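You operate a simulated robot arm through the tools that you are given. There is no shell and no other tool.

The job below is to be done with a simulated robot arm. You get a single attempt, and the scene is never put back.

JOB
Put things in order on the island top. At the end: the silver pen cup stands on top of the black hose coil; the yellow beacon stands where the yellow mix cap (marked "Mix 36") stood; the red plug stands where the yellow beacon stood; the yellow mix cap is on the brown box (marked "Labels"); the orange bottle (marked "Skelvane") stands where the red plug stood; whatever was shut is shut again. Leave all else as you found it, and nothing knocked over.

Only the result counts: the job must be done as asked and must still hold three seconds after the hand-in. Knocking over, shifting, dropping, spilling or breaking anything else fails it. A push-on lid holds only when it is set on centred and level and pressed home; a screw cap is set on level and turned clockwise until tight.

ROBOT AND FRAMES
A 6-joint arm with a two-finger gripper, fixed in place. Base frame: the origin is on the floor under the middle of its stand, x ahead of it, y to its left, z up; the work surface is at about z = 860. Readings come in mm, degrees, newtons and seconds.
With the tool pointing down near the work surface it reaches from about 140 to 680 mm from the base axis. Its first joint turns from -66.0 to 66.0 degrees. Payload 2.45 kg.
Tool frame: the origin (TCP) lies between the finger pads and is the grasp point; the fingertips stand 30 mm ahead of it; z points along the fingers, y is the line along which they close. The gripper opens to 106 mm; its body begins 79 mm behind the TCP.
Orientation is that of the tool frame in the base frame, as a unit quaternion [x, y, z, w]. With the fingers straight down and closing along the base's y, the tool's x points along the base's -x, its y along +y and its z along -z.

CONTROLS
- The arm moves only by the tool nudge_tool. Its argument "series" is a list of rows, each an object of numbers (a shift or turn left out is 0, a gripper value left out holds the last): "wx", "wy", "wz": the turn, a rotation vector about the tool's x, y, z in units of 120 degrees (1.0 is 120 degrees); "dx", "dy", "dz": the shift along the tool's x, y, z in units of 200 mm (1.0 is 200 mm); "jaw": the finger opening in mm, from 0 to 106. In form: [{"wx": .., "wy": .., "wz": .., "dx": .., "dy": .., "dz": .., "jaw": ..}, ...]. A call has 1 to 20 rows; each row is the pose to reach, as a shift and turn from the pose commanded when the call began, along the tool's axes at that moment. A call with a number of a shift or a turn outside -1 to 1 is refused whole. Rows are played at 5 a second. More than 50 mm and 8.6 degrees between two rows, or a gripper value outside its range, and nothing of the call is played. Where a pose cannot be reached the arm comes as near as it can. A force on the tool above 40 N (or 10 N above the force at the start of the call, whichever is more), or a blocked arm, ends the call early, and 0.2 s more pass. The fingers move at their own pace (about 153 mm/s each) and stop on an object; they squeeze with about 23 N. The grip force told is the motor's: it shows also when the fingers shut on nothing. Time passes only in rows, and 0.2 s behind the last, so rows that repeat a pose let the fingers close. The reply holds the time, the measured pose of the TCP, the force on the tool along the base axes, the opening and the grip force, in the units named above and with some noise, with the torque about the TCP (base axes, N m) and any sound that the robot's microphone picked up.
- Cameras (640 x 400 px; columns grow to the right, rows downward): "scene" is fixed at [56.3, 408.3, 1410.1]; the picture's right is [-0.79, -0.61, 0.00], its down [-0.32, 0.42, -0.85] and it looks along [0.52, -0.67, -0.53] (base axes); focal length 276 px, centre (320, 200). "wrist" rides on the gripper at [76, -2, -106] in the tool frame; the picture's right is [0.02, 1.00, 0.00], its down [-0.78, 0.02, -0.62] and it looks along [-0.62, 0.01, 0.78] (tool axes); focal length 247 px, centre (320, 200). There is no depth. A picture from a camera that has moved, and an enlarged one, comes with that camera's place and axes in the base frame and with its lens.
- camera(camera): a new picture of that camera. It takes no simulated time.
- inspect(camera, box): a new picture of the part [left, top, right, bottom] of that camera's present view, enlarged. It takes no simulated time.
- sign_off(): hands the job in; it is judged then, once.

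Nothing tells you positions but the pictures and the camera data. Unless the task says otherwise, let go and move clear before handing in.

The tools are called after "Emit:" by a JSON object that holds its "method" and its "body". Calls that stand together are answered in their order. nudge_tool: Moves the arm, as the interface text tells. Its arguments: {"type":"object","properties":{"series":{"type":"array"}},"required":["series"]} The other tools are called the same way: camera (camera) takes a picture; inspect (camera, box) takes an enlarged picture of a part of a camera's view; sign_off () hands the job in.

At the start:

```text
clock: 0.0
tool_pos: [341.9, 7.4, 1160.3]
tcp_rot: [0.0, 1.0, 0.0, 0.001]
force: [1.9, -0.6, 0.6]
moment: [-0.01, -0.01, 0.01]
width: 105.9
gripper_force: 0.1
```

scene: 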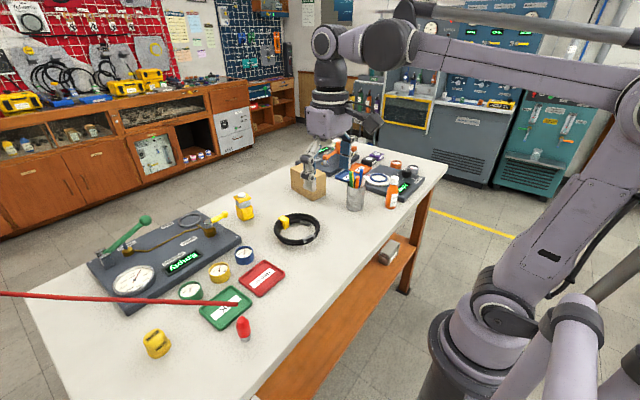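
wrist: 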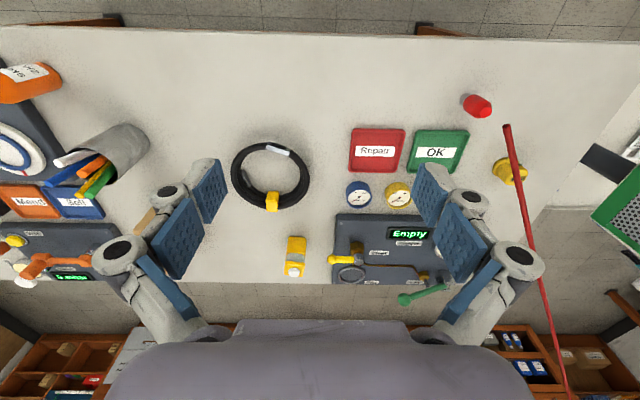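

I see an island top with gauges, trays, a hose coil, a pen cup, bottle and several yellow and red items. I'll look closer at each before moving.

Emit:
{"method": "inspect", "body": {"camera": "scene", "box": [60, 180, 300, 370]}}

Emit:
{"method": "inspect", "body": {"camera": "scene", "box": [220, 130, 440, 260]}}

Emit:
{"method": "inspect", "body": {"camera": "wrist", "box": [0, 30, 320, 300]}}

Emit:
{"method": "inspect", "body": {"camera": "wrist", "box": [320, 70, 640, 330]}}

```text
2.11 times, centred on (180, 275) of scene
camera zoom: at [56.3, 408.3, 1410.1], right [-0.79, -0.61, 0.0], down [-0.32, 0.42, -0.85], along [0.52, -0.67, -0.53], focal length 580 px, centre (615, 42)
```

zoom: 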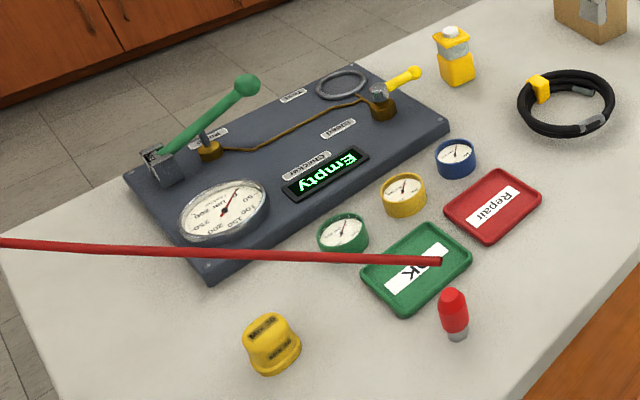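

```text
2.91 times, centred on (330, 195) of scene
camera zoom: at [56.3, 408.3, 1410.1], right [-0.79, -0.61, 0.0], down [-0.32, 0.42, -0.85], along [0.52, -0.67, -0.53], focal length 802 px, centre (291, 214)
```

zoom: 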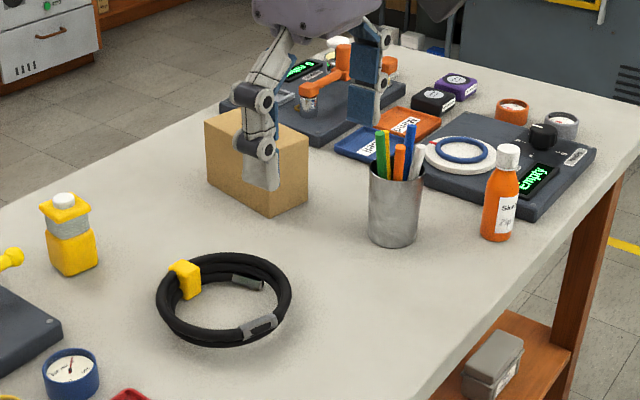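

```text
1.48 times, centred on (160, 165) of wrist
camera zoom: at [266.3, 5.3, 1266.4], right [-0.02, 1.0, 0.0], down [0.78, 0.02, 0.62], along [0.62, 0.01, -0.78], focal length 366 px, centre (557, 252)
```

zoom: 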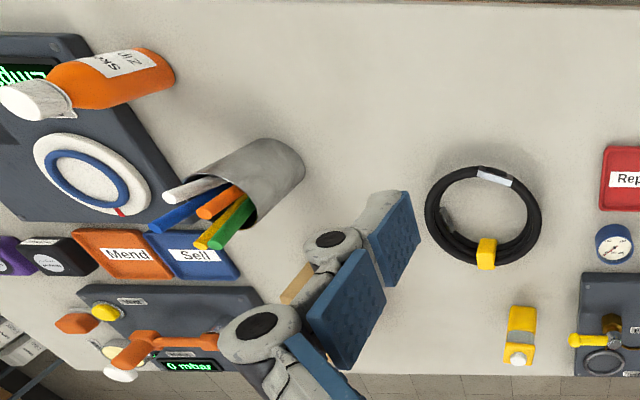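

```text
1.54 times, centred on (480, 200) of wrist
camera zoom: at [266.3, 5.3, 1266.4], right [-0.02, 1.0, 0.0], down [0.78, 0.02, 0.62], along [0.62, 0.01, -0.78], focal length 380 px, centre (74, 200)
```

zoom: 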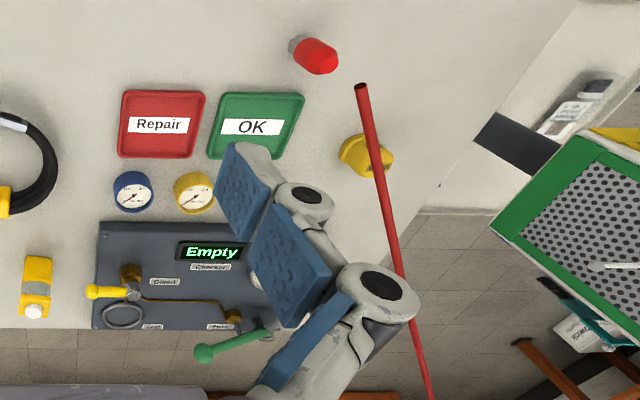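

I see the island top with a red rod hanging roughly horizontally about 110 mm over the surface near the red plug and mix cap. I'll zoom in closely to identify each item.

Emit:
{"method": "inspect", "body": {"camera": "scene", "box": [220, 180, 330, 250]}}

Emit:
{"method": "inspect", "body": {"camera": "scene", "box": [280, 130, 420, 220]}}

Emit:
{"method": "inspect", "body": {"camera": "scene", "box": [130, 280, 270, 370]}}

Emit:
{"method": "inspect", "body": {"camera": "wrist", "box": [220, 130, 320, 200]}}

Emit:
{"method": "inspect", "body": {"camera": "wrist", "box": [440, 80, 560, 200]}}

Emit:
{"method": "inspect", "body": {"camera": "wrist", "box": [250, 220, 350, 290]}}

```text
5.71 times, centred on (275, 215) of scene
camera zoom: at [56.3, 408.3, 1410.1], right [-0.79, -0.61, 0.0], down [-0.32, 0.42, -0.85], along [0.52, -0.67, -0.53], focal length 1574 px, centre (577, 114)
```

zoom: 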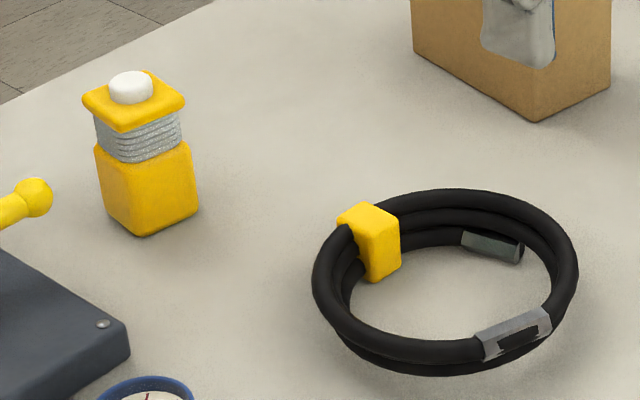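

```text
4.44 times, centred on (350, 175) of scene
camera zoom: at [56.3, 408.3, 1410.1], right [-0.79, -0.61, 0.0], down [-0.32, 0.42, -0.85], along [0.52, -0.67, -0.53], focal length 1224 px, centre (187, 311)
```

zoom: 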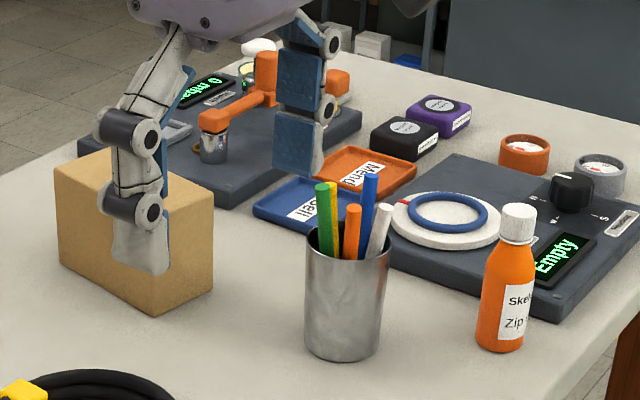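

```text
4.44 times, centred on (200, 325) of scene
camera zoom: at [56.3, 408.3, 1410.1], right [-0.79, -0.61, 0.0], down [-0.32, 0.42, -0.85], along [0.52, -0.67, -0.53], focal length 1224 px, centre (853, -356)
```

zoom: 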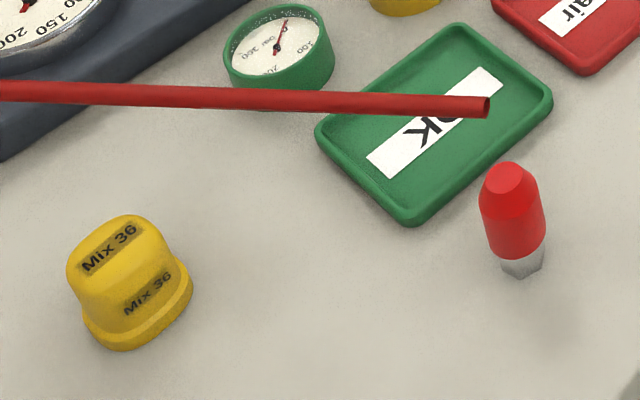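

```text
5.71 times, centred on (270, 165) of wrist
camera zoom: at [266.3, 5.3, 1266.4], right [-0.02, 1.0, 0.0], down [0.78, 0.02, 0.62], along [0.62, 0.01, -0.78], focal length 1411 px, centre (606, 400)
```

zoom: 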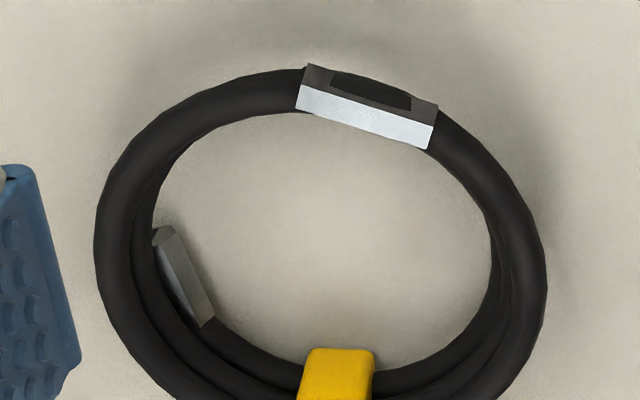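

```text
3.33 times, centred on (500, 140) of wrist
camera zoom: at [266.3, 5.3, 1266.4], right [-0.02, 1.0, 0.0], down [0.78, 0.02, 0.62], along [0.62, 0.01, -0.78], focal length 823 px, centre (-280, 400)
```

zoom: 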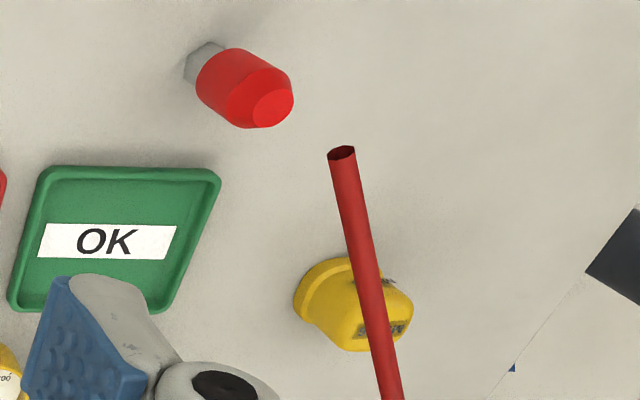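

```text
5.71 times, centred on (300, 255) of wrist
camera zoom: at [266.3, 5.3, 1266.4], right [-0.02, 1.0, 0.0], down [0.78, 0.02, 0.62], along [0.62, 0.01, -0.78], focal length 1411 px, centre (434, -114)
```

zoom: 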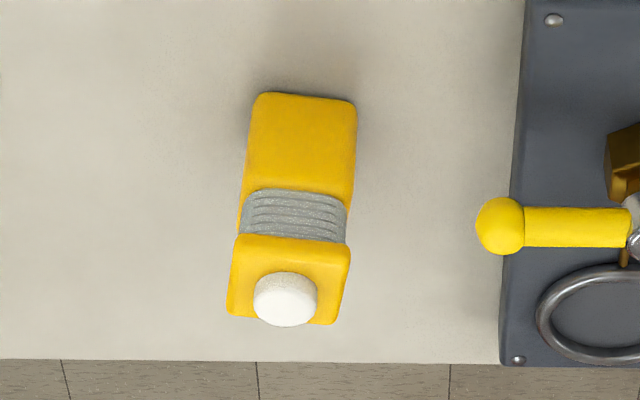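

The rod's tip seems to hang at about (380, 240, 970), right over the red plug, so that needs care. I'll move the arm over to the right side, high up, to view the bottle, cup and box.

Emit:
{"method": "nudge_tool", "body": {"series": [{"dy": -0.2}, {"dy": -0.4}, {"dy": -0.6}, {"dy": -0.8}, {"dy": -1.0}, {"dy": -1.0}]}}

Emit:
{"method": "camera", "body": {"camera": "wrist"}}

Emit:
{"method": "camera", "body": {"camera": "scene"}}

```text
clock: 1.4
tool_pos: [343.2, -192.2, 1160.4]
tcp_rot: [0.0, 1.0, 0.001, 0.0]
force: [-0.5, 0.0, 0.4]
moment: [-0.01, 0.01, -0.02]
width: 106.0
gripper_force: 0.0
```

```text
taken
camera wrist: at [266.1, -194.6, 1265.9], right [-0.02, 1.0, 0.0], down [0.78, 0.02, 0.62], along [0.62, 0.01, -0.78], focal length 247 px, centre (320, 200)
```

wrist: 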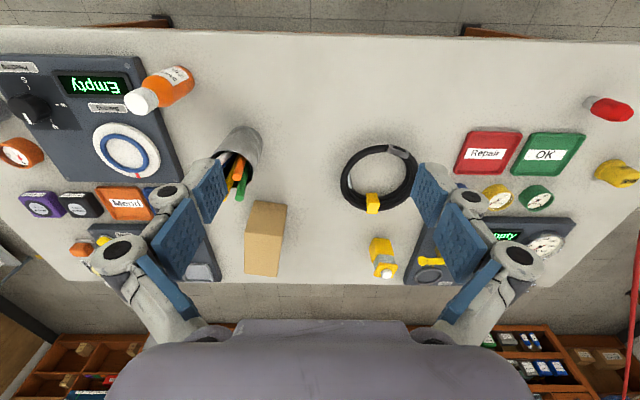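

```text
taken
```

scene: 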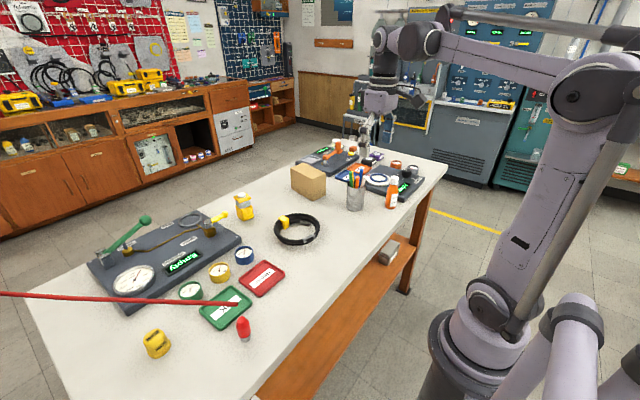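

I see the brown box clearly now, along with the cup and bottle. I'll zoom in on each from this viewpoint to measure positions.

Emit:
{"method": "inspect", "body": {"camera": "wrist", "box": [110, 50, 290, 200]}}

Emit:
{"method": "inspect", "body": {"camera": "wrist", "box": [220, 190, 420, 300]}}

Emit:
{"method": "inspect", "body": {"camera": "wrist", "box": [330, 130, 430, 230]}}

Emit:
{"method": "inspect", "body": {"camera": "scene", "box": [280, 140, 420, 230]}}

Emit:
{"method": "inspect", "body": {"camera": "scene", "box": [330, 150, 420, 220]}}

```text
2.67 times, centred on (200, 125) of wrist
camera zoom: at [266.1, -194.6, 1265.9], right [-0.02, 1.0, 0.0], down [0.78, 0.02, 0.62], along [0.62, 0.01, -0.78], focal length 659 px, centre (640, 400)
```

zoom: 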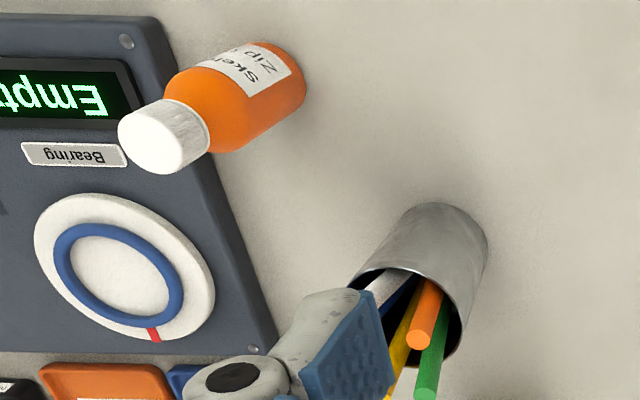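

```text
3.20 times, centred on (320, 245) of wrist
camera zoom: at [266.1, -194.6, 1265.9], right [-0.02, 1.0, 0.0], down [0.78, 0.02, 0.62], along [0.62, 0.01, -0.78], focal length 790 px, centre (320, 56)
```

zoom: 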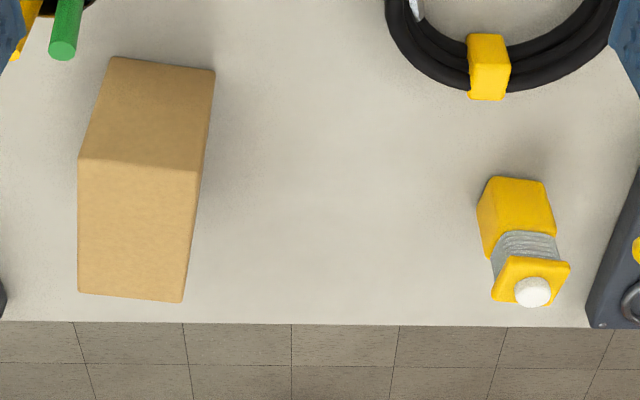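

```text
4.00 times, centred on (380, 180) of wrist
camera zoom: at [266.1, -194.6, 1265.9], right [-0.02, 1.0, 0.0], down [0.78, 0.02, 0.62], along [0.62, 0.01, -0.78], focal length 988 px, centre (80, 280)
```

zoom: 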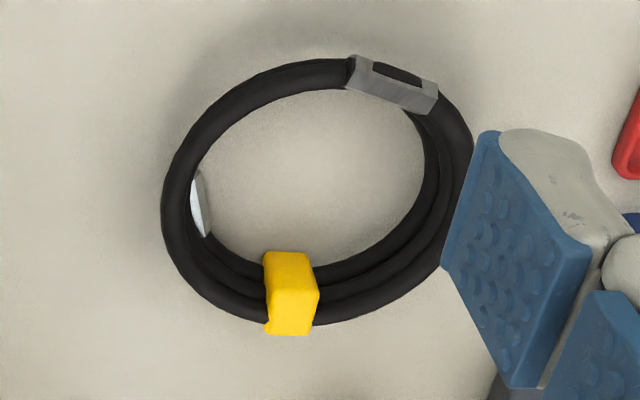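

```text
4.44 times, centred on (350, 185) of scene
camera zoom: at [56.3, 408.3, 1410.1], right [-0.79, -0.61, 0.0], down [-0.32, 0.42, -0.85], along [0.52, -0.67, -0.53], focal length 1224 px, centre (187, 267)
```

zoom: 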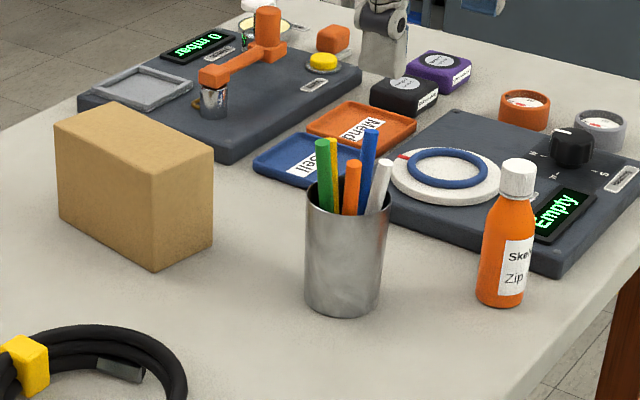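

```text
5.71 times, centred on (375, 185) of scene
camera zoom: at [56.3, 408.3, 1410.1], right [-0.79, -0.61, 0.0], down [-0.32, 0.42, -0.85], along [0.52, -0.67, -0.53], focal length 1574 px, centre (6, 286)
```

zoom: 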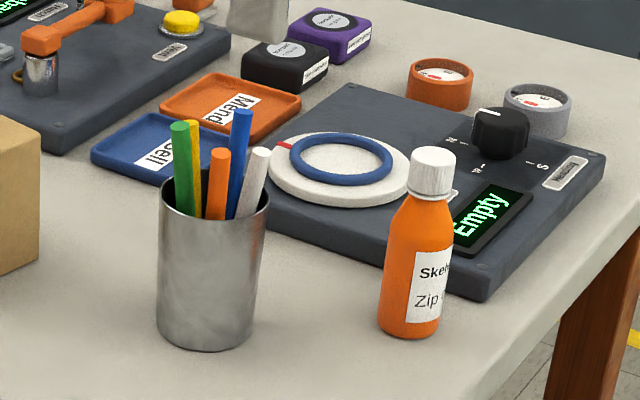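

The box is plain-topped from this side, and the bottle is about 115–120 mm tall, so its fit beneath the rod tip must be measured. I'll move to the left side, staying high, to triangulate the rod and plug.

Emit:
{"method": "nudge_tool", "body": {"series": [{"dy": 0.2, "dx": 0.04}, {"dy": 0.4, "dx": 0.08}, {"dy": 0.6, "dx": 0.12}, {"dy": 0.8, "dx": 0.16}, {"dy": 1.0, "dx": 0.2}]}}

Emit:
{"method": "nudge_tool", "body": {"series": [{"dy": 0.2, "dz": 0.06}, {"dy": 0.4, "dz": 0.12}, {"dy": 0.6, "dz": 0.18}, {"dy": 0.8, "dz": 0.24}, {"dy": 0.8, "dz": 0.24}]}}

Emit:
{"method": "camera", "body": {"camera": "wrist"}}

Emit:
{"method": "camera", "body": {"camera": "scene"}}

```text
clock: 2.6
tool_pos: [302.0, 7.7, 1162.3]
tcp_rot: [0.0, 1.0, 0.0, 0.001]
force: [-0.5, 1.0, -0.1]
moment: [0.0, -0.01, -0.02]
width: 105.9
gripper_force: 0.0
```

```text
clock: 3.8
tool_pos: [302.0, 168.9, 1112.8]
tcp_rot: [0.0, 1.0, 0.0, 0.0]
force: [0.5, 0.5, -0.7]
moment: [0.02, 0.05, 0.0]
width: 106.1
gripper_force: 0.1
```

```text
taken
camera wrist: at [225.9, 166.5, 1217.0], right [-0.02, 1.0, 0.0], down [0.78, 0.02, 0.62], along [0.62, 0.01, -0.78], focal length 247 px, centre (320, 200)
```

wrist: 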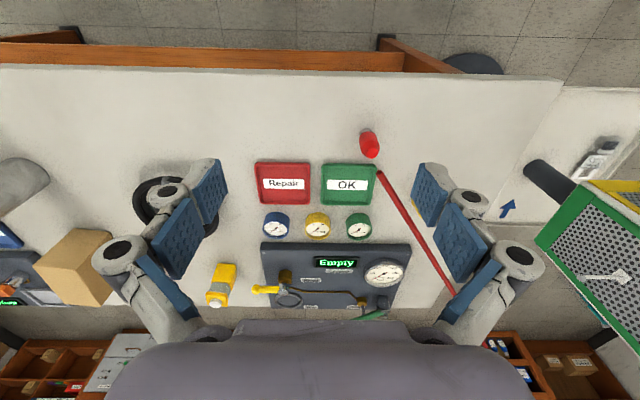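

```text
taken
```

scene: 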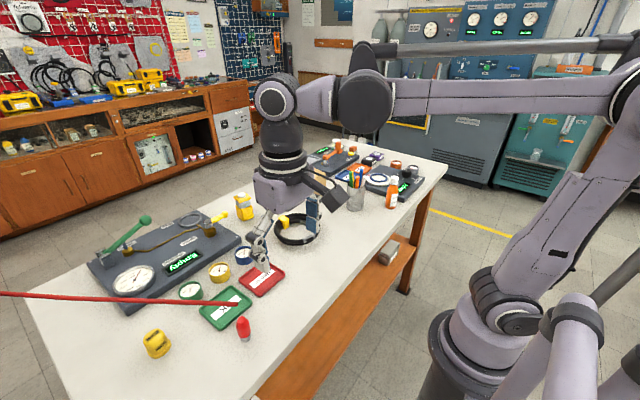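

Plug and rod tip are visible beside the OK tray. Zooming in for a precise measurement.

Emit:
{"method": "inspect", "body": {"camera": "wrist", "box": [340, 120, 420, 180]}}

Emit:
{"method": "inspect", "body": {"camera": "scene", "box": [200, 280, 280, 350]}}

Emit:
{"method": "inspect", "body": {"camera": "wrist", "box": [340, 150, 480, 300]}}

```text
6.67 times, centred on (380, 150) of wrist
camera zoom: at [225.9, 166.5, 1217.0], right [-0.02, 1.0, 0.0], down [0.78, 0.02, 0.62], along [0.62, 0.01, -0.78], focal length 1646 px, centre (-80, 533)
```

zoom: 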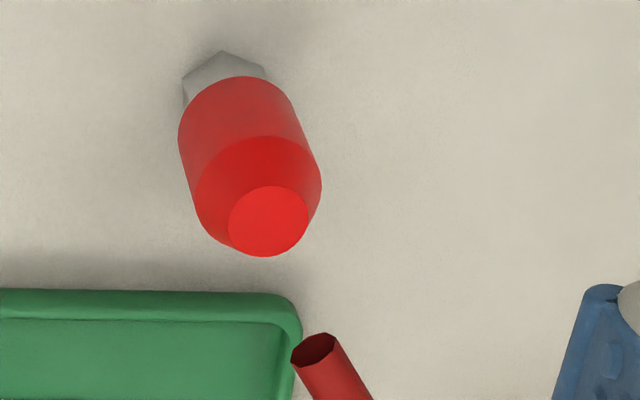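

```text
5.71 times, centred on (240, 315) of scene
camera zoom: at [56.3, 408.3, 1410.1], right [-0.79, -0.61, 0.0], down [-0.32, 0.42, -0.85], along [0.52, -0.67, -0.53], focal length 1574 px, centre (777, -457)
```

zoom: 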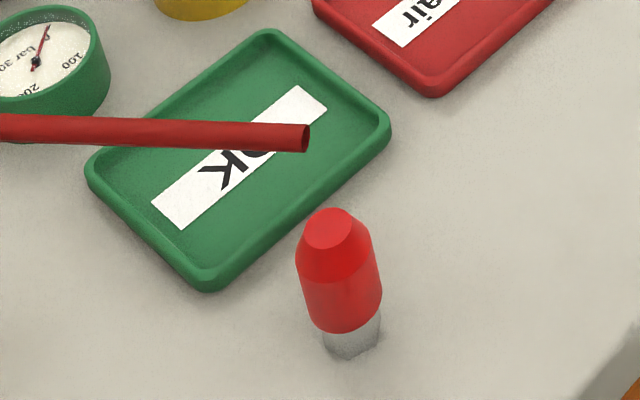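

```text
2.67 times, centred on (410, 225) of wrist
camera zoom: at [225.9, 166.5, 1217.0], right [-0.02, 1.0, 0.0], down [0.78, 0.02, 0.62], along [0.62, 0.01, -0.78], focal length 659 px, centre (80, 133)
```

zoom: 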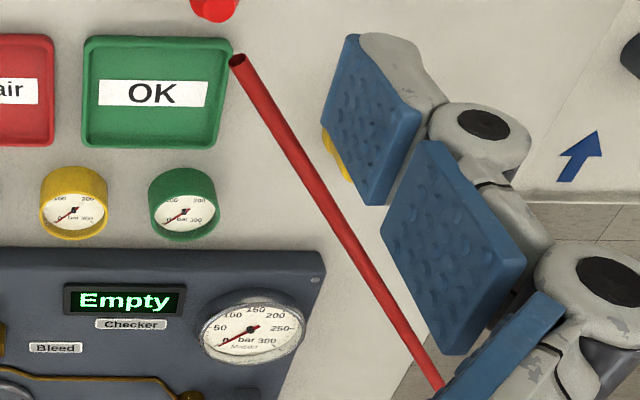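

The rod tip triangulates to about (380, 239, 970), directly over the plug at about (382, 240), whose top is near z 916. Next I'll look closely at the hose coil from above, to work out how the cup can stand on it.

Emit:
{"method": "nudge_tool", "body": {"series": [{"dy": -0.2, "dx": -0.06}, {"dy": -0.4, "dx": -0.12}, {"dy": -0.6, "dx": -0.18}, {"dy": -0.8, "dx": -0.24}, {"dy": -1.0, "dx": -0.3}]}}

Emit:
{"method": "nudge_tool", "body": {"series": [{"dy": -0.1, "dx": -0.1, "dz": 0.14}, {"dy": -0.2, "dx": -0.2, "dz": 0.28}, {"dy": -0.275, "dx": -0.31, "dz": 0.42}, {"dy": -0.275, "dx": -0.31, "dz": 0.56}, {"dy": -0.275, "dx": -0.31, "dz": 0.56}]}}

Emit:
{"method": "camera", "body": {"camera": "wrist"}}

```text
clock: 5.0
tool_pos: [361.8, -33.2, 1112.0]
tcp_rot: [0.0, 1.0, 0.001, 0.0]
force: [0.4, -0.1, -0.5]
moment: [0.0, 0.0, 0.03]
width: 106.2
gripper_force: 0.1
```

```text
clock: 6.2
tool_pos: [424.9, -86.5, 999.4]
tcp_rot: [0.0, 1.0, 0.0, 0.0]
force: [-0.3, -0.4, 0.6]
moment: [0.05, -0.01, 0.0]
width: 106.1
gripper_force: 0.0
```

```text
taken
camera wrist: at [348.6, -89.6, 1105.7], right [-0.02, 1.0, 0.0], down [0.78, 0.02, 0.62], along [0.62, 0.01, -0.78], focal length 247 px, centre (320, 200)
```

wrist: 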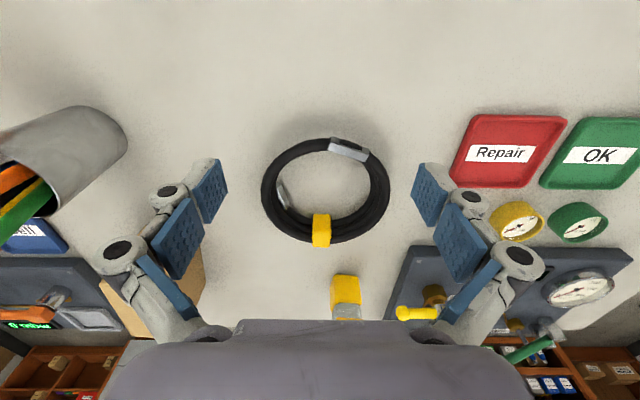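

Emit:
{"method": "inspect", "body": {"camera": "wrist", "box": [250, 125, 400, 255]}}

Emit:
{"method": "inspect", "body": {"camera": "wrist", "box": [0, 90, 150, 250]}}

Emit:
{"method": "inspect", "body": {"camera": "scene", "box": [260, 195, 335, 255]}}

```text
3.08 times, centred on (325, 190) of wrist
camera zoom: at [348.6, -89.6, 1105.7], right [-0.02, 1.0, 0.0], down [0.78, 0.02, 0.62], along [0.62, 0.01, -0.78], focal length 760 px, centre (305, 231)
```

zoom: 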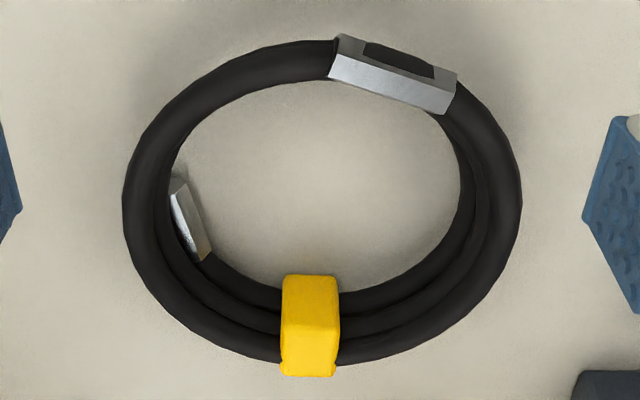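

```text
2.50 times, centred on (75, 170) of wrist
camera zoom: at [348.6, -89.6, 1105.7], right [-0.02, 1.0, 0.0], down [0.78, 0.02, 0.62], along [0.62, 0.01, -0.78], focal length 617 px, centre (932, 275)
```

zoom: 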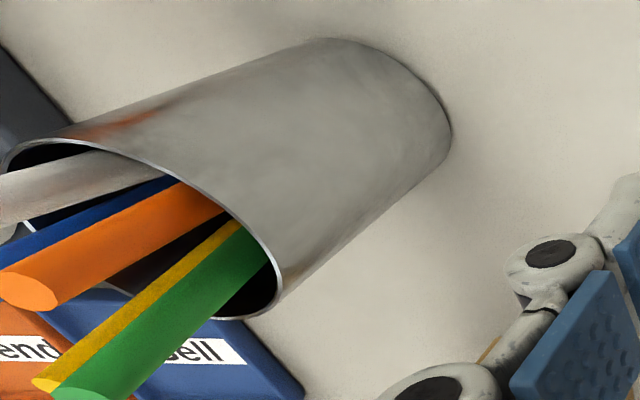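

```text
6.67 times, centred on (298, 225) of scene
camera zoom: at [56.3, 408.3, 1410.1], right [-0.79, -0.61, 0.0], down [-0.32, 0.42, -0.85], along [0.52, -0.67, -0.53], focal length 1837 px, centre (470, 33)
```

zoom: 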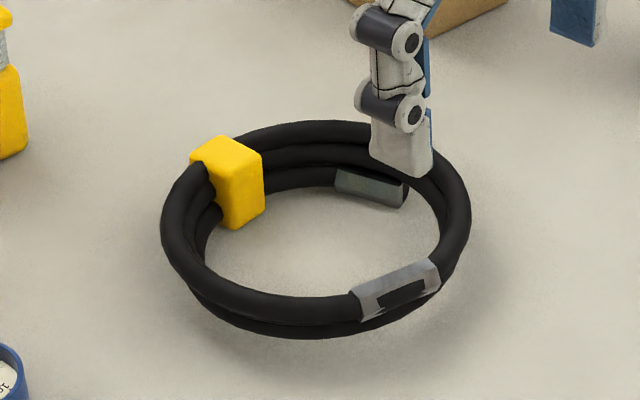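

The coil looks like a stacked hose ring of roughly 142 mm outer diameter with about 14 mm hose thickness. Now I want to see the gripper body's size, to plan clearances near the rod.

Emit:
{"method": "camera", "body": {"camera": "scene"}}

Emit:
{"method": "inspect", "body": {"camera": "scene", "box": [260, 60, 420, 220]}}

```text
taken
```

scene: 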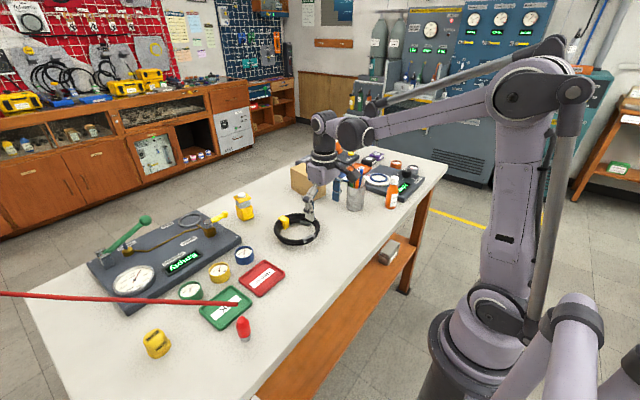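

```text
2.50 times, centred on (340, 140) of scene
camera zoom: at [56.3, 408.3, 1410.1], right [-0.79, -0.61, 0.0], down [-0.32, 0.42, -0.85], along [0.52, -0.67, -0.53], focal length 689 px, centre (270, 350)
```

zoom: 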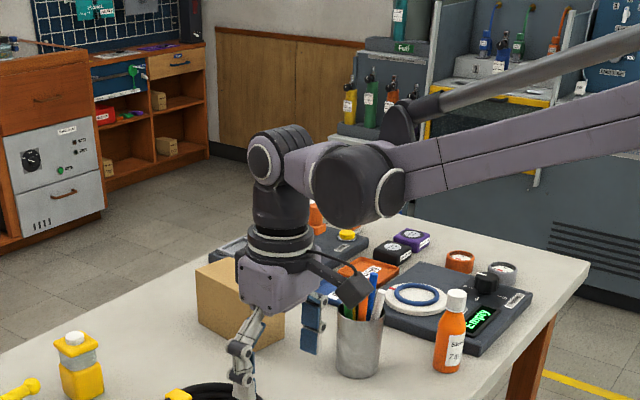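

The gripper body is roughly 80 mm wide, with the camera on one side. I'll raise the arm and swing to the left with the tool yawed, preparing a tilted approach to the mix cap that keeps the hand to the left of the rod.

Emit:
{"method": "nudge_tool", "body": {"series": [{"dz": -0.2}, {"dz": -0.4}, {"dy": 0.16, "dx": 0.02, "dz": -0.6, "wz": 0.06}, {"dy": 0.33, "dx": 0.04, "dz": -0.6, "wz": 0.12}, {"dy": 0.5, "dx": 0.06, "dz": -0.6, "wz": 0.18}, {"dy": 0.67, "dx": 0.08, "dz": -0.6, "wz": 0.24}, {"dy": 0.84, "dx": 0.1, "dz": -0.6, "wz": 0.31}, {"dy": 1.0, "dx": 0.12, "dz": -0.6, "wz": 0.375}, {"dy": 1.0, "dx": 0.12, "dz": -0.6, "wz": 0.375}]}}

```text
refused: row 3 steps farther than a row can; nothing moved
```

The row was slightly too long, so I'll repeat with smaller steps.

Emit:
{"method": "nudge_tool", "body": {"series": [{"dz": -0.2}, {"dz": -0.4}, {"dz": -0.6}, {"dy": 0.16, "dx": 0.02, "dz": -0.6, "wz": 0.06}, {"dy": 0.33, "dx": 0.04, "dz": -0.6, "wz": 0.12}, {"dy": 0.5, "dx": 0.06, "dz": -0.6, "wz": 0.18}, {"dy": 0.67, "dx": 0.08, "dz": -0.6, "wz": 0.24}, {"dy": 0.84, "dx": 0.1, "dz": -0.6, "wz": 0.31}, {"dy": 1.0, "dx": 0.12, "dz": -0.6, "wz": 0.375}, {"dy": 1.0, "dx": 0.12, "dz": -0.6, "wz": 0.375}]}}

```text
clock: 8.4
tool_pos: [401.2, 111.5, 1121.9]
tcp_rot: [0.383, 0.924, 0.001, 0.0]
force: [-0.1, 0.5, 0.3]
moment: [0.01, 0.05, 0.0]
width: 106.0
gripper_force: 0.1
```

The yaw came out as planned. Now I tilt the tool by 45° while moving left, still high above the rod.

Emit:
{"method": "nudge_tool", "body": {"series": [{"dx": 0.106, "dy": 0.13, "wy": -0.0625}, {"dx": 0.212, "dy": 0.26, "wy": -0.125}, {"dx": 0.318, "dy": 0.39, "wy": -0.1875}, {"dx": 0.424, "dy": 0.52, "wy": -0.25}, {"dx": 0.53, "dy": 0.65, "wy": -0.3125}, {"dx": 0.6365, "dy": 0.7775, "wy": -0.375}, {"dx": 0.6365, "dy": 0.7775, "wy": -0.375}]}}

Emit:
{"method": "camera", "body": {"camera": "scene"}}

Emit:
{"method": "camera", "body": {"camera": "wrist"}}

```text
clock: 10.0
tool_pos: [421.7, 312.7, 1120.9]
tcp_rot: [0.354, 0.853, -0.147, 0.355]
force: [-0.1, 0.3, 0.6]
moment: [-0.01, 0.0, 0.01]
width: 105.8
gripper_force: 0.1
```

```text
taken
```

scene: 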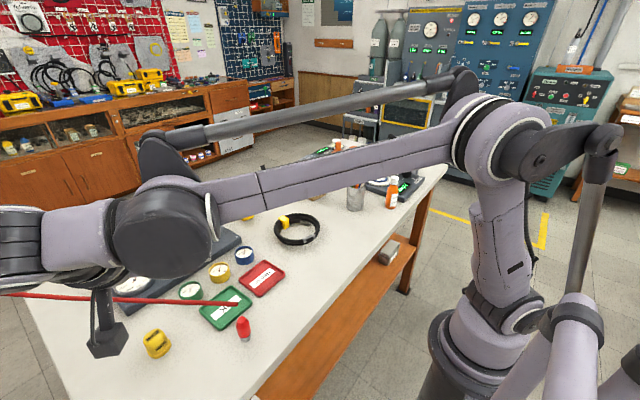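

```text
taken
camera wrist: at [328.5, 402.5, 1141.2], right [0.7, 0.72, -0.01], down [0.09, -0.07, 0.99], along [0.71, -0.69, -0.11], focal length 247 px, centre (320, 200)
```

wrist: 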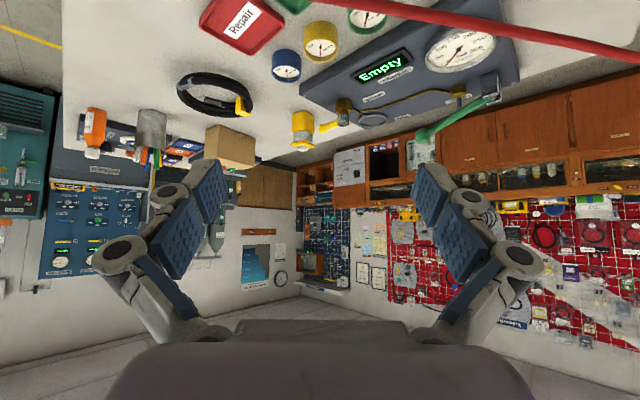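

The tilted pose is reachable. I'll move to a pre-grasp point left of and above the cap, on the far side from the rod.

Emit:
{"method": "nudge_tool", "body": {"series": [{"dx": 0.145, "dy": 0.087, "dz": 0.028}, {"dx": 0.29, "dy": 0.175, "dz": 0.056}, {"dx": 0.435, "dy": 0.262, "dz": 0.083}, {"dx": 0.58, "dy": 0.35, "dz": 0.111}, {"dx": 0.724, "dy": 0.437, "dz": 0.139}, {"dx": 0.724, "dy": 0.437, "dz": 0.139}]}}

Emit:
{"method": "camera", "body": {"camera": "wrist"}}

Emit:
{"method": "camera", "body": {"camera": "scene"}}

```text
clock: 11.4
tool_pos: [424.1, 434.6, 998.6]
tcp_rot: [0.355, 0.853, -0.147, 0.353]
force: [-0.8, -0.1, -0.8]
moment: [0.09, 0.0, 0.03]
width: 105.7
gripper_force: 0.3
```

```text
taken
camera wrist: at [331.8, 523.4, 1019.3], right [0.7, 0.72, -0.01], down [0.09, -0.07, 0.99], along [0.71, -0.69, -0.11], focal length 247 px, centre (320, 200)
```

wrist: 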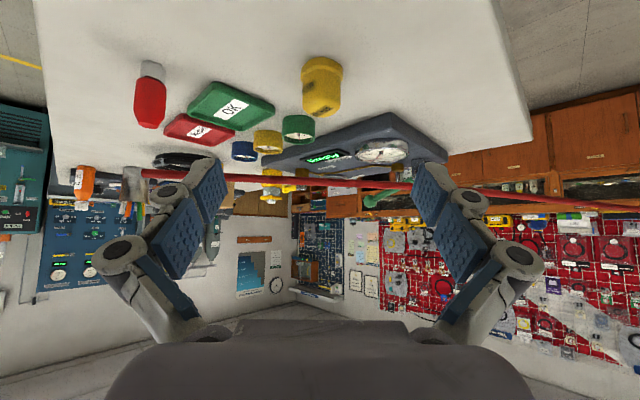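

```text
taken
```

scene: 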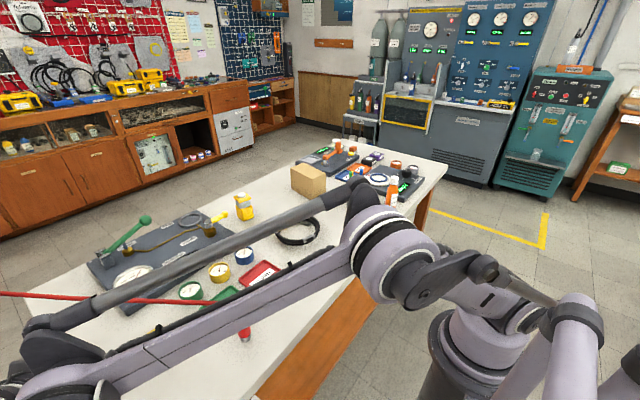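

The hand is left of the rod and the cap is centred in view. I'll zoom to refine the cap's position.

Emit:
{"method": "inspect", "body": {"camera": "wrist", "box": [270, 40, 380, 130]}}

Emit:
{"method": "inspect", "body": {"camera": "wrist", "box": [120, 40, 440, 240]}}

```text
4.44 times, centred on (325, 85) of wrist
camera zoom: at [331.8, 523.4, 1019.3], right [0.7, 0.72, -0.01], down [0.09, -0.07, 0.99], along [0.71, -0.69, -0.11], focal length 1098 px, centre (298, 711)
```

zoom: 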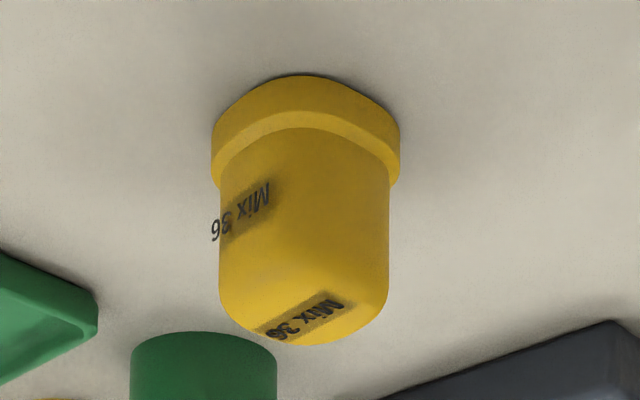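

```text
2.00 times, centred on (280, 140) of wrist
camera zoom: at [331.8, 523.4, 1019.3], right [0.7, 0.72, -0.01], down [0.09, -0.07, 0.99], along [0.71, -0.69, -0.11], focal length 494 px, centre (400, 320)
```

zoom: 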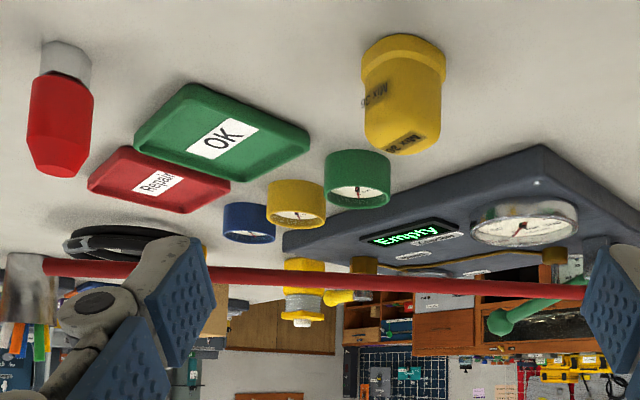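

The cap is centred at about (501, 358), 45 mm tall and 38 mm across. I'll go in along the tilted tool axis with the jaws partly open, stopping at grasp height.

Emit:
{"method": "nudge_tool", "body": {"series": [{"dx": -0.005, "dz": 0.12, "jaw": 75}, {"dx": -0.01, "dz": 0.24, "jaw": 75}, {"dx": -0.015, "dz": 0.36, "jaw": 75}, {"dx": -0.02, "dy": 0.002, "dz": 0.48, "jaw": 75}, {"dx": -0.024, "dy": 0.003, "dz": 0.6, "jaw": 75}, {"dx": -0.024, "dy": 0.003, "dz": 0.6, "jaw": 75}]}}

Emit:
{"method": "camera", "body": {"camera": "wrist"}}

Emit:
{"method": "camera", "body": {"camera": "scene"}}

```text
clock: 12.8
tool_pos: [487.2, 369.7, 917.7]
tcp_rot: [0.355, 0.853, -0.146, 0.354]
force: [0.2, -0.9, 0.6]
moment: [0.0, 0.0, 0.05]
width: 74.9
gripper_force: 0.1
```

```text
taken
camera wrist: at [395.2, 460.0, 938.1], right [0.7, 0.72, -0.01], down [0.09, -0.07, 0.99], along [0.71, -0.69, -0.11], focal length 247 px, centre (320, 200)
```

wrist: 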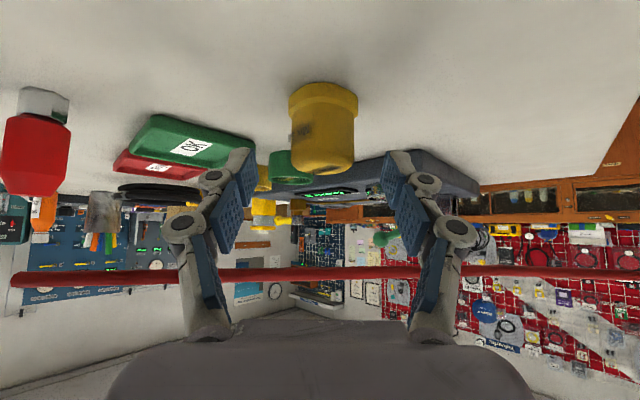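

```text
taken
```

scene: 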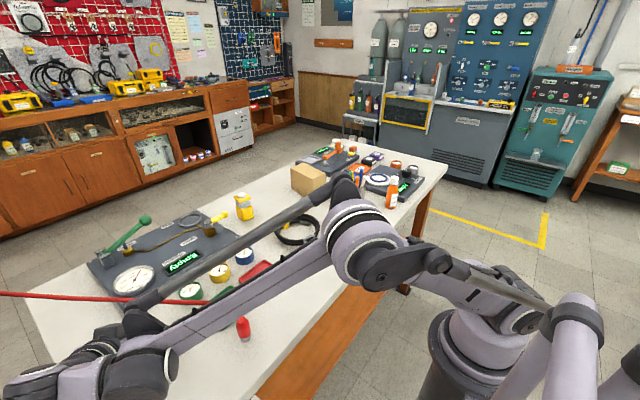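

Aligned within 2 mm, and the rod lies beyond the fingers. I'll take the last 26 mm and close on the cap.

Emit:
{"method": "nudge_tool", "body": {"series": [{"dy": 0.004, "dz": 0.045}, {"dy": 0.008, "dz": 0.09}, {"dy": 0.008, "dz": 0.13}, {"dy": 0.008, "dz": 0.13}]}}

Emit:
{"method": "inspect", "body": {"camera": "wrist", "box": [200, 40, 440, 220]}}

```text
clock: 13.8
tool_pos: [501.0, 358.9, 899.4]
tcp_rot: [0.355, 0.853, -0.147, 0.354]
force: [-0.4, 0.0, -0.3]
moment: [-0.01, 0.04, 0.01]
width: 75.1
gripper_force: 0.1
```

```text
2.22 times, centred on (320, 130) of wrist
camera zoom: at [409.1, 448.5, 919.7], right [0.7, 0.72, -0.01], down [0.09, -0.07, 0.99], along [0.71, -0.69, -0.11], focal length 549 px, centre (320, 356)
```

zoom: 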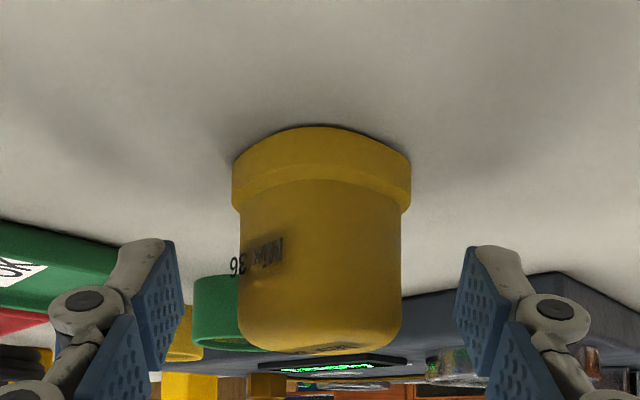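

The fingertips straddle the cap evenly just above its flange. Closing now.

Emit:
{"method": "nudge_tool", "body": {"series": [{"jaw": 55}, {"jaw": 42}, {"jaw": 25}, {"jaw": 25}, {"jaw": 25}]}}

Emit:
{"method": "inspect", "body": {"camera": "wrist", "box": [200, 40, 440, 220]}}

```text
clock: 15.0
tool_pos: [501.4, 359.4, 899.5]
tcp_rot: [0.354, 0.853, -0.146, 0.354]
force: [-0.8, -0.1, 1.3]
moment: [-0.07, 0.09, -0.01]
width: 54.3
gripper_force: 22.6
```

```text
2.22 times, centred on (320, 130) of wrist
camera zoom: at [408.8, 448.6, 919.9], right [0.7, 0.72, -0.01], down [0.09, -0.07, 0.99], along [0.71, -0.69, -0.11], focal length 549 px, centre (320, 356)
```

zoom: 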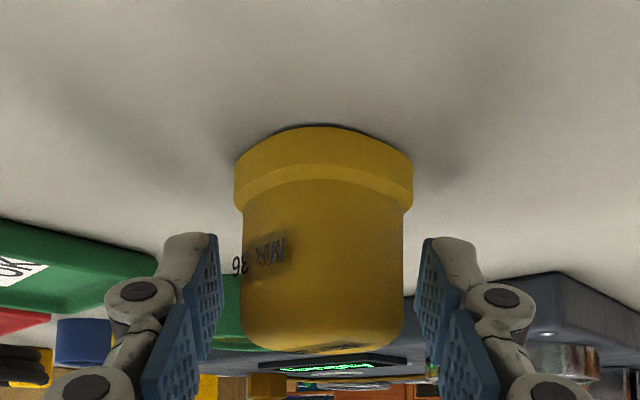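

The fingers stopped at 54 mm, wider than I expected. I'll check from the scene camera before lifting.

Emit:
{"method": "camera", "body": {"camera": "scene"}}

Emit:
{"method": "camera", "body": {"camera": "wrist"}}

Emit:
{"method": "inspect", "body": {"camera": "wrist", "box": [260, 80, 380, 200]}}

```text
taken
```

scene: 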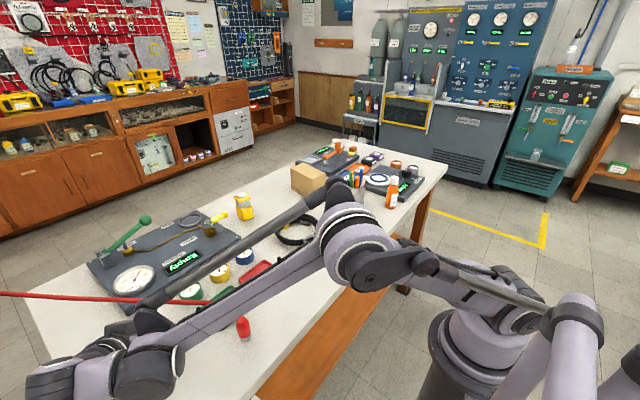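

```text
taken
camera wrist: at [408.8, 448.6, 919.9], right [0.7, 0.72, -0.01], down [0.09, -0.07, 0.99], along [0.71, -0.69, -0.11], focal length 247 px, centre (320, 200)
```

wrist: 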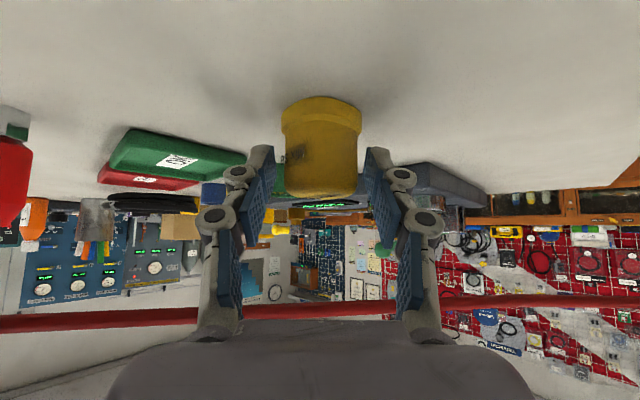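

```text
3.33 times, centred on (320, 140) of wrist
camera zoom: at [408.8, 448.6, 919.9], right [0.7, 0.72, -0.01], down [0.09, -0.07, 0.99], along [0.71, -0.69, -0.11], focal length 823 px, centre (320, 400)
```

zoom: 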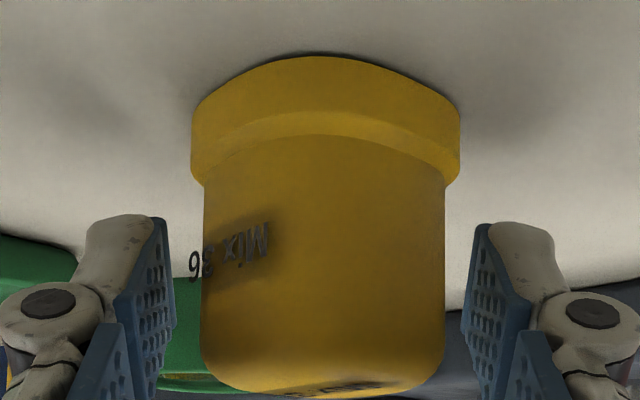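

The grip reports full force with small net load, so something sits between the pads. I'll lift 12 mm straight up and see whether the cap comes along.

Emit:
{"method": "nudge_tool", "body": {"series": [{"dx": -0.014, "dz": -0.014}, {"dx": -0.028, "dz": -0.028}, {"dx": -0.042, "dz": -0.042}, {"dx": -0.042, "dz": -0.042}]}}

Emit:
{"method": "inspect", "body": {"camera": "wrist", "box": [200, 40, 440, 220]}}

```text
clock: 16.0
tool_pos: [502.1, 359.5, 911.7]
tcp_rot: [0.353, 0.854, -0.145, 0.354]
force: [-0.4, 0.1, -0.8]
moment: [0.02, 0.0, 0.01]
width: 54.1
gripper_force: 23.5
```

```text
2.22 times, centred on (320, 130) of wrist
camera zoom: at [408.8, 448.7, 932.0], right [0.7, 0.72, -0.01], down [0.09, -0.07, 0.99], along [0.71, -0.69, -0.11], focal length 549 px, centre (320, 356)
```

zoom: 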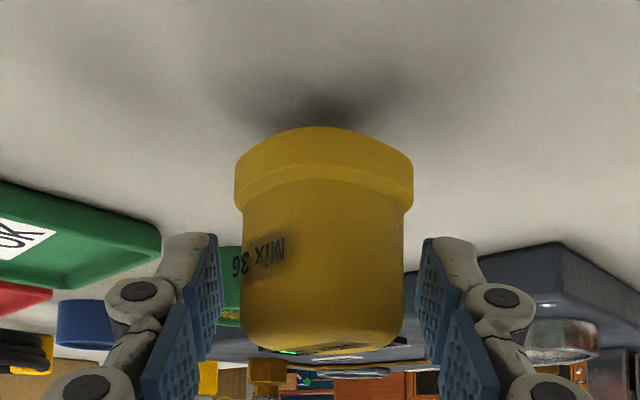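

The cap is firmly held and lifts cleanly. I'll back away up and to the left along the tool axis, then raise clear of the rod.

Emit:
{"method": "nudge_tool", "body": {"series": [{"dz": -0.1}, {"dz": -0.22}, {"dz": -0.34}, {"dz": -0.46}, {"dz": -0.6}, {"dx": -0.1, "dz": -0.7}, {"dx": -0.2, "dz": -0.8}, {"dx": -0.3, "dz": -0.9}, {"dx": -0.4, "dz": -1.0}, {"dx": -0.4, "dz": -1.0}]}}

Emit:
{"method": "camera", "body": {"camera": "wrist"}}

Emit:
{"method": "camera", "body": {"camera": "scene"}}

```text
clock: 18.2
tool_pos: [440.1, 419.9, 1110.3]
tcp_rot: [0.354, 0.853, -0.146, 0.354]
force: [-0.1, -0.2, 0.4]
moment: [0.01, 0.03, -0.03]
width: 53.9
gripper_force: 23.3
```

```text
taken
camera wrist: at [347.8, 508.9, 1130.4], right [0.7, 0.72, -0.01], down [0.09, -0.07, 0.99], along [0.71, -0.69, -0.11], focal length 247 px, centre (320, 200)
```

wrist: 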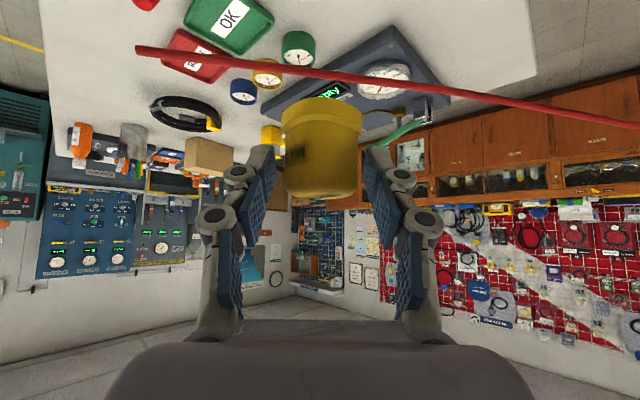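

```text
taken
```

scene: 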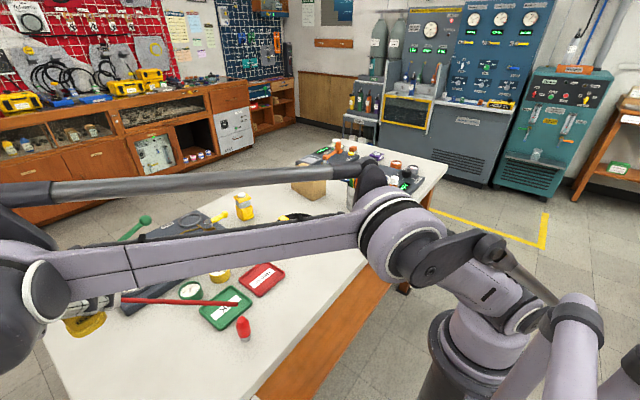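

The cap is held level-ish and well clear. I'll carry it across at z 1110 toward the brown box.

Emit:
{"method": "nudge_tool", "body": {"series": [{"dx": -0.1, "dy": -0.08, "dz": 0.1}, {"dx": -0.21, "dy": -0.17, "dz": 0.21}, {"dx": -0.32, "dy": -0.26, "dz": 0.32}, {"dx": -0.43, "dy": -0.345, "dz": 0.43}, {"dx": -0.54, "dy": -0.43, "dz": 0.54}, {"dx": -0.65, "dy": -0.52, "dz": 0.65}, {"dx": -0.767, "dy": -0.613, "dz": 0.767}]}}

Emit:
{"method": "nudge_tool", "body": {"series": [{"dx": -0.11, "dy": -0.09, "dz": 0.11}, {"dx": -0.22, "dy": -0.176, "dz": 0.22}, {"dx": -0.33, "dy": -0.264, "dz": 0.33}, {"dx": -0.44, "dy": -0.352, "dz": 0.44}, {"dx": -0.55, "dy": -0.44, "dz": 0.55}, {"dx": -0.66, "dy": -0.528, "dz": 0.66}, {"dx": -0.767, "dy": -0.613, "dz": 0.767}, {"dx": -0.767, "dy": -0.613, "dz": 0.767}]}}

Emit:
{"method": "camera", "body": {"camera": "scene"}}

Emit:
{"method": "camera", "body": {"camera": "wrist"}}

```text
clock: 19.8
tool_pos: [507.5, 179.0, 1109.1]
tcp_rot: [0.354, 0.853, -0.147, 0.354]
force: [-0.4, -0.2, -0.9]
moment: [0.02, 0.0, 0.03]
width: 53.9
gripper_force: 23.0
```

```text
clock: 21.6
tool_pos: [575.3, -60.3, 1108.1]
tcp_rot: [0.353, 0.854, -0.146, 0.354]
force: [-0.2, 0.2, -0.6]
moment: [0.0, 0.0, 0.0]
width: 53.7
gripper_force: 23.1
```

```text
taken
```

scene: 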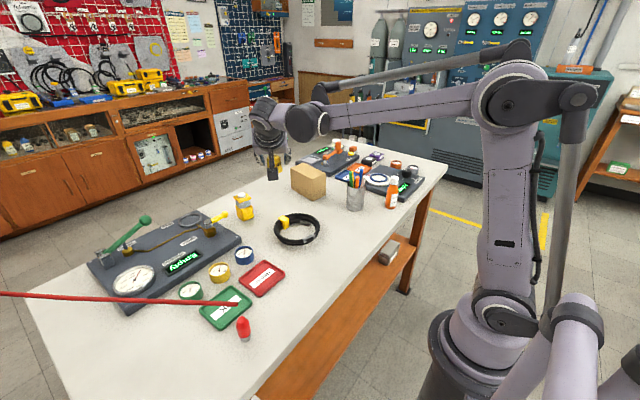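

```text
taken
camera wrist: at [482.8, 28.4, 1129.4], right [0.7, 0.72, -0.01], down [0.09, -0.07, 0.99], along [0.71, -0.69, -0.11], focal length 247 px, centre (320, 200)
```

wrist: 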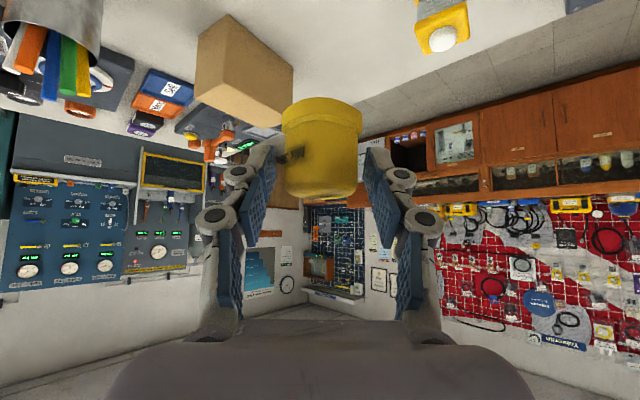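

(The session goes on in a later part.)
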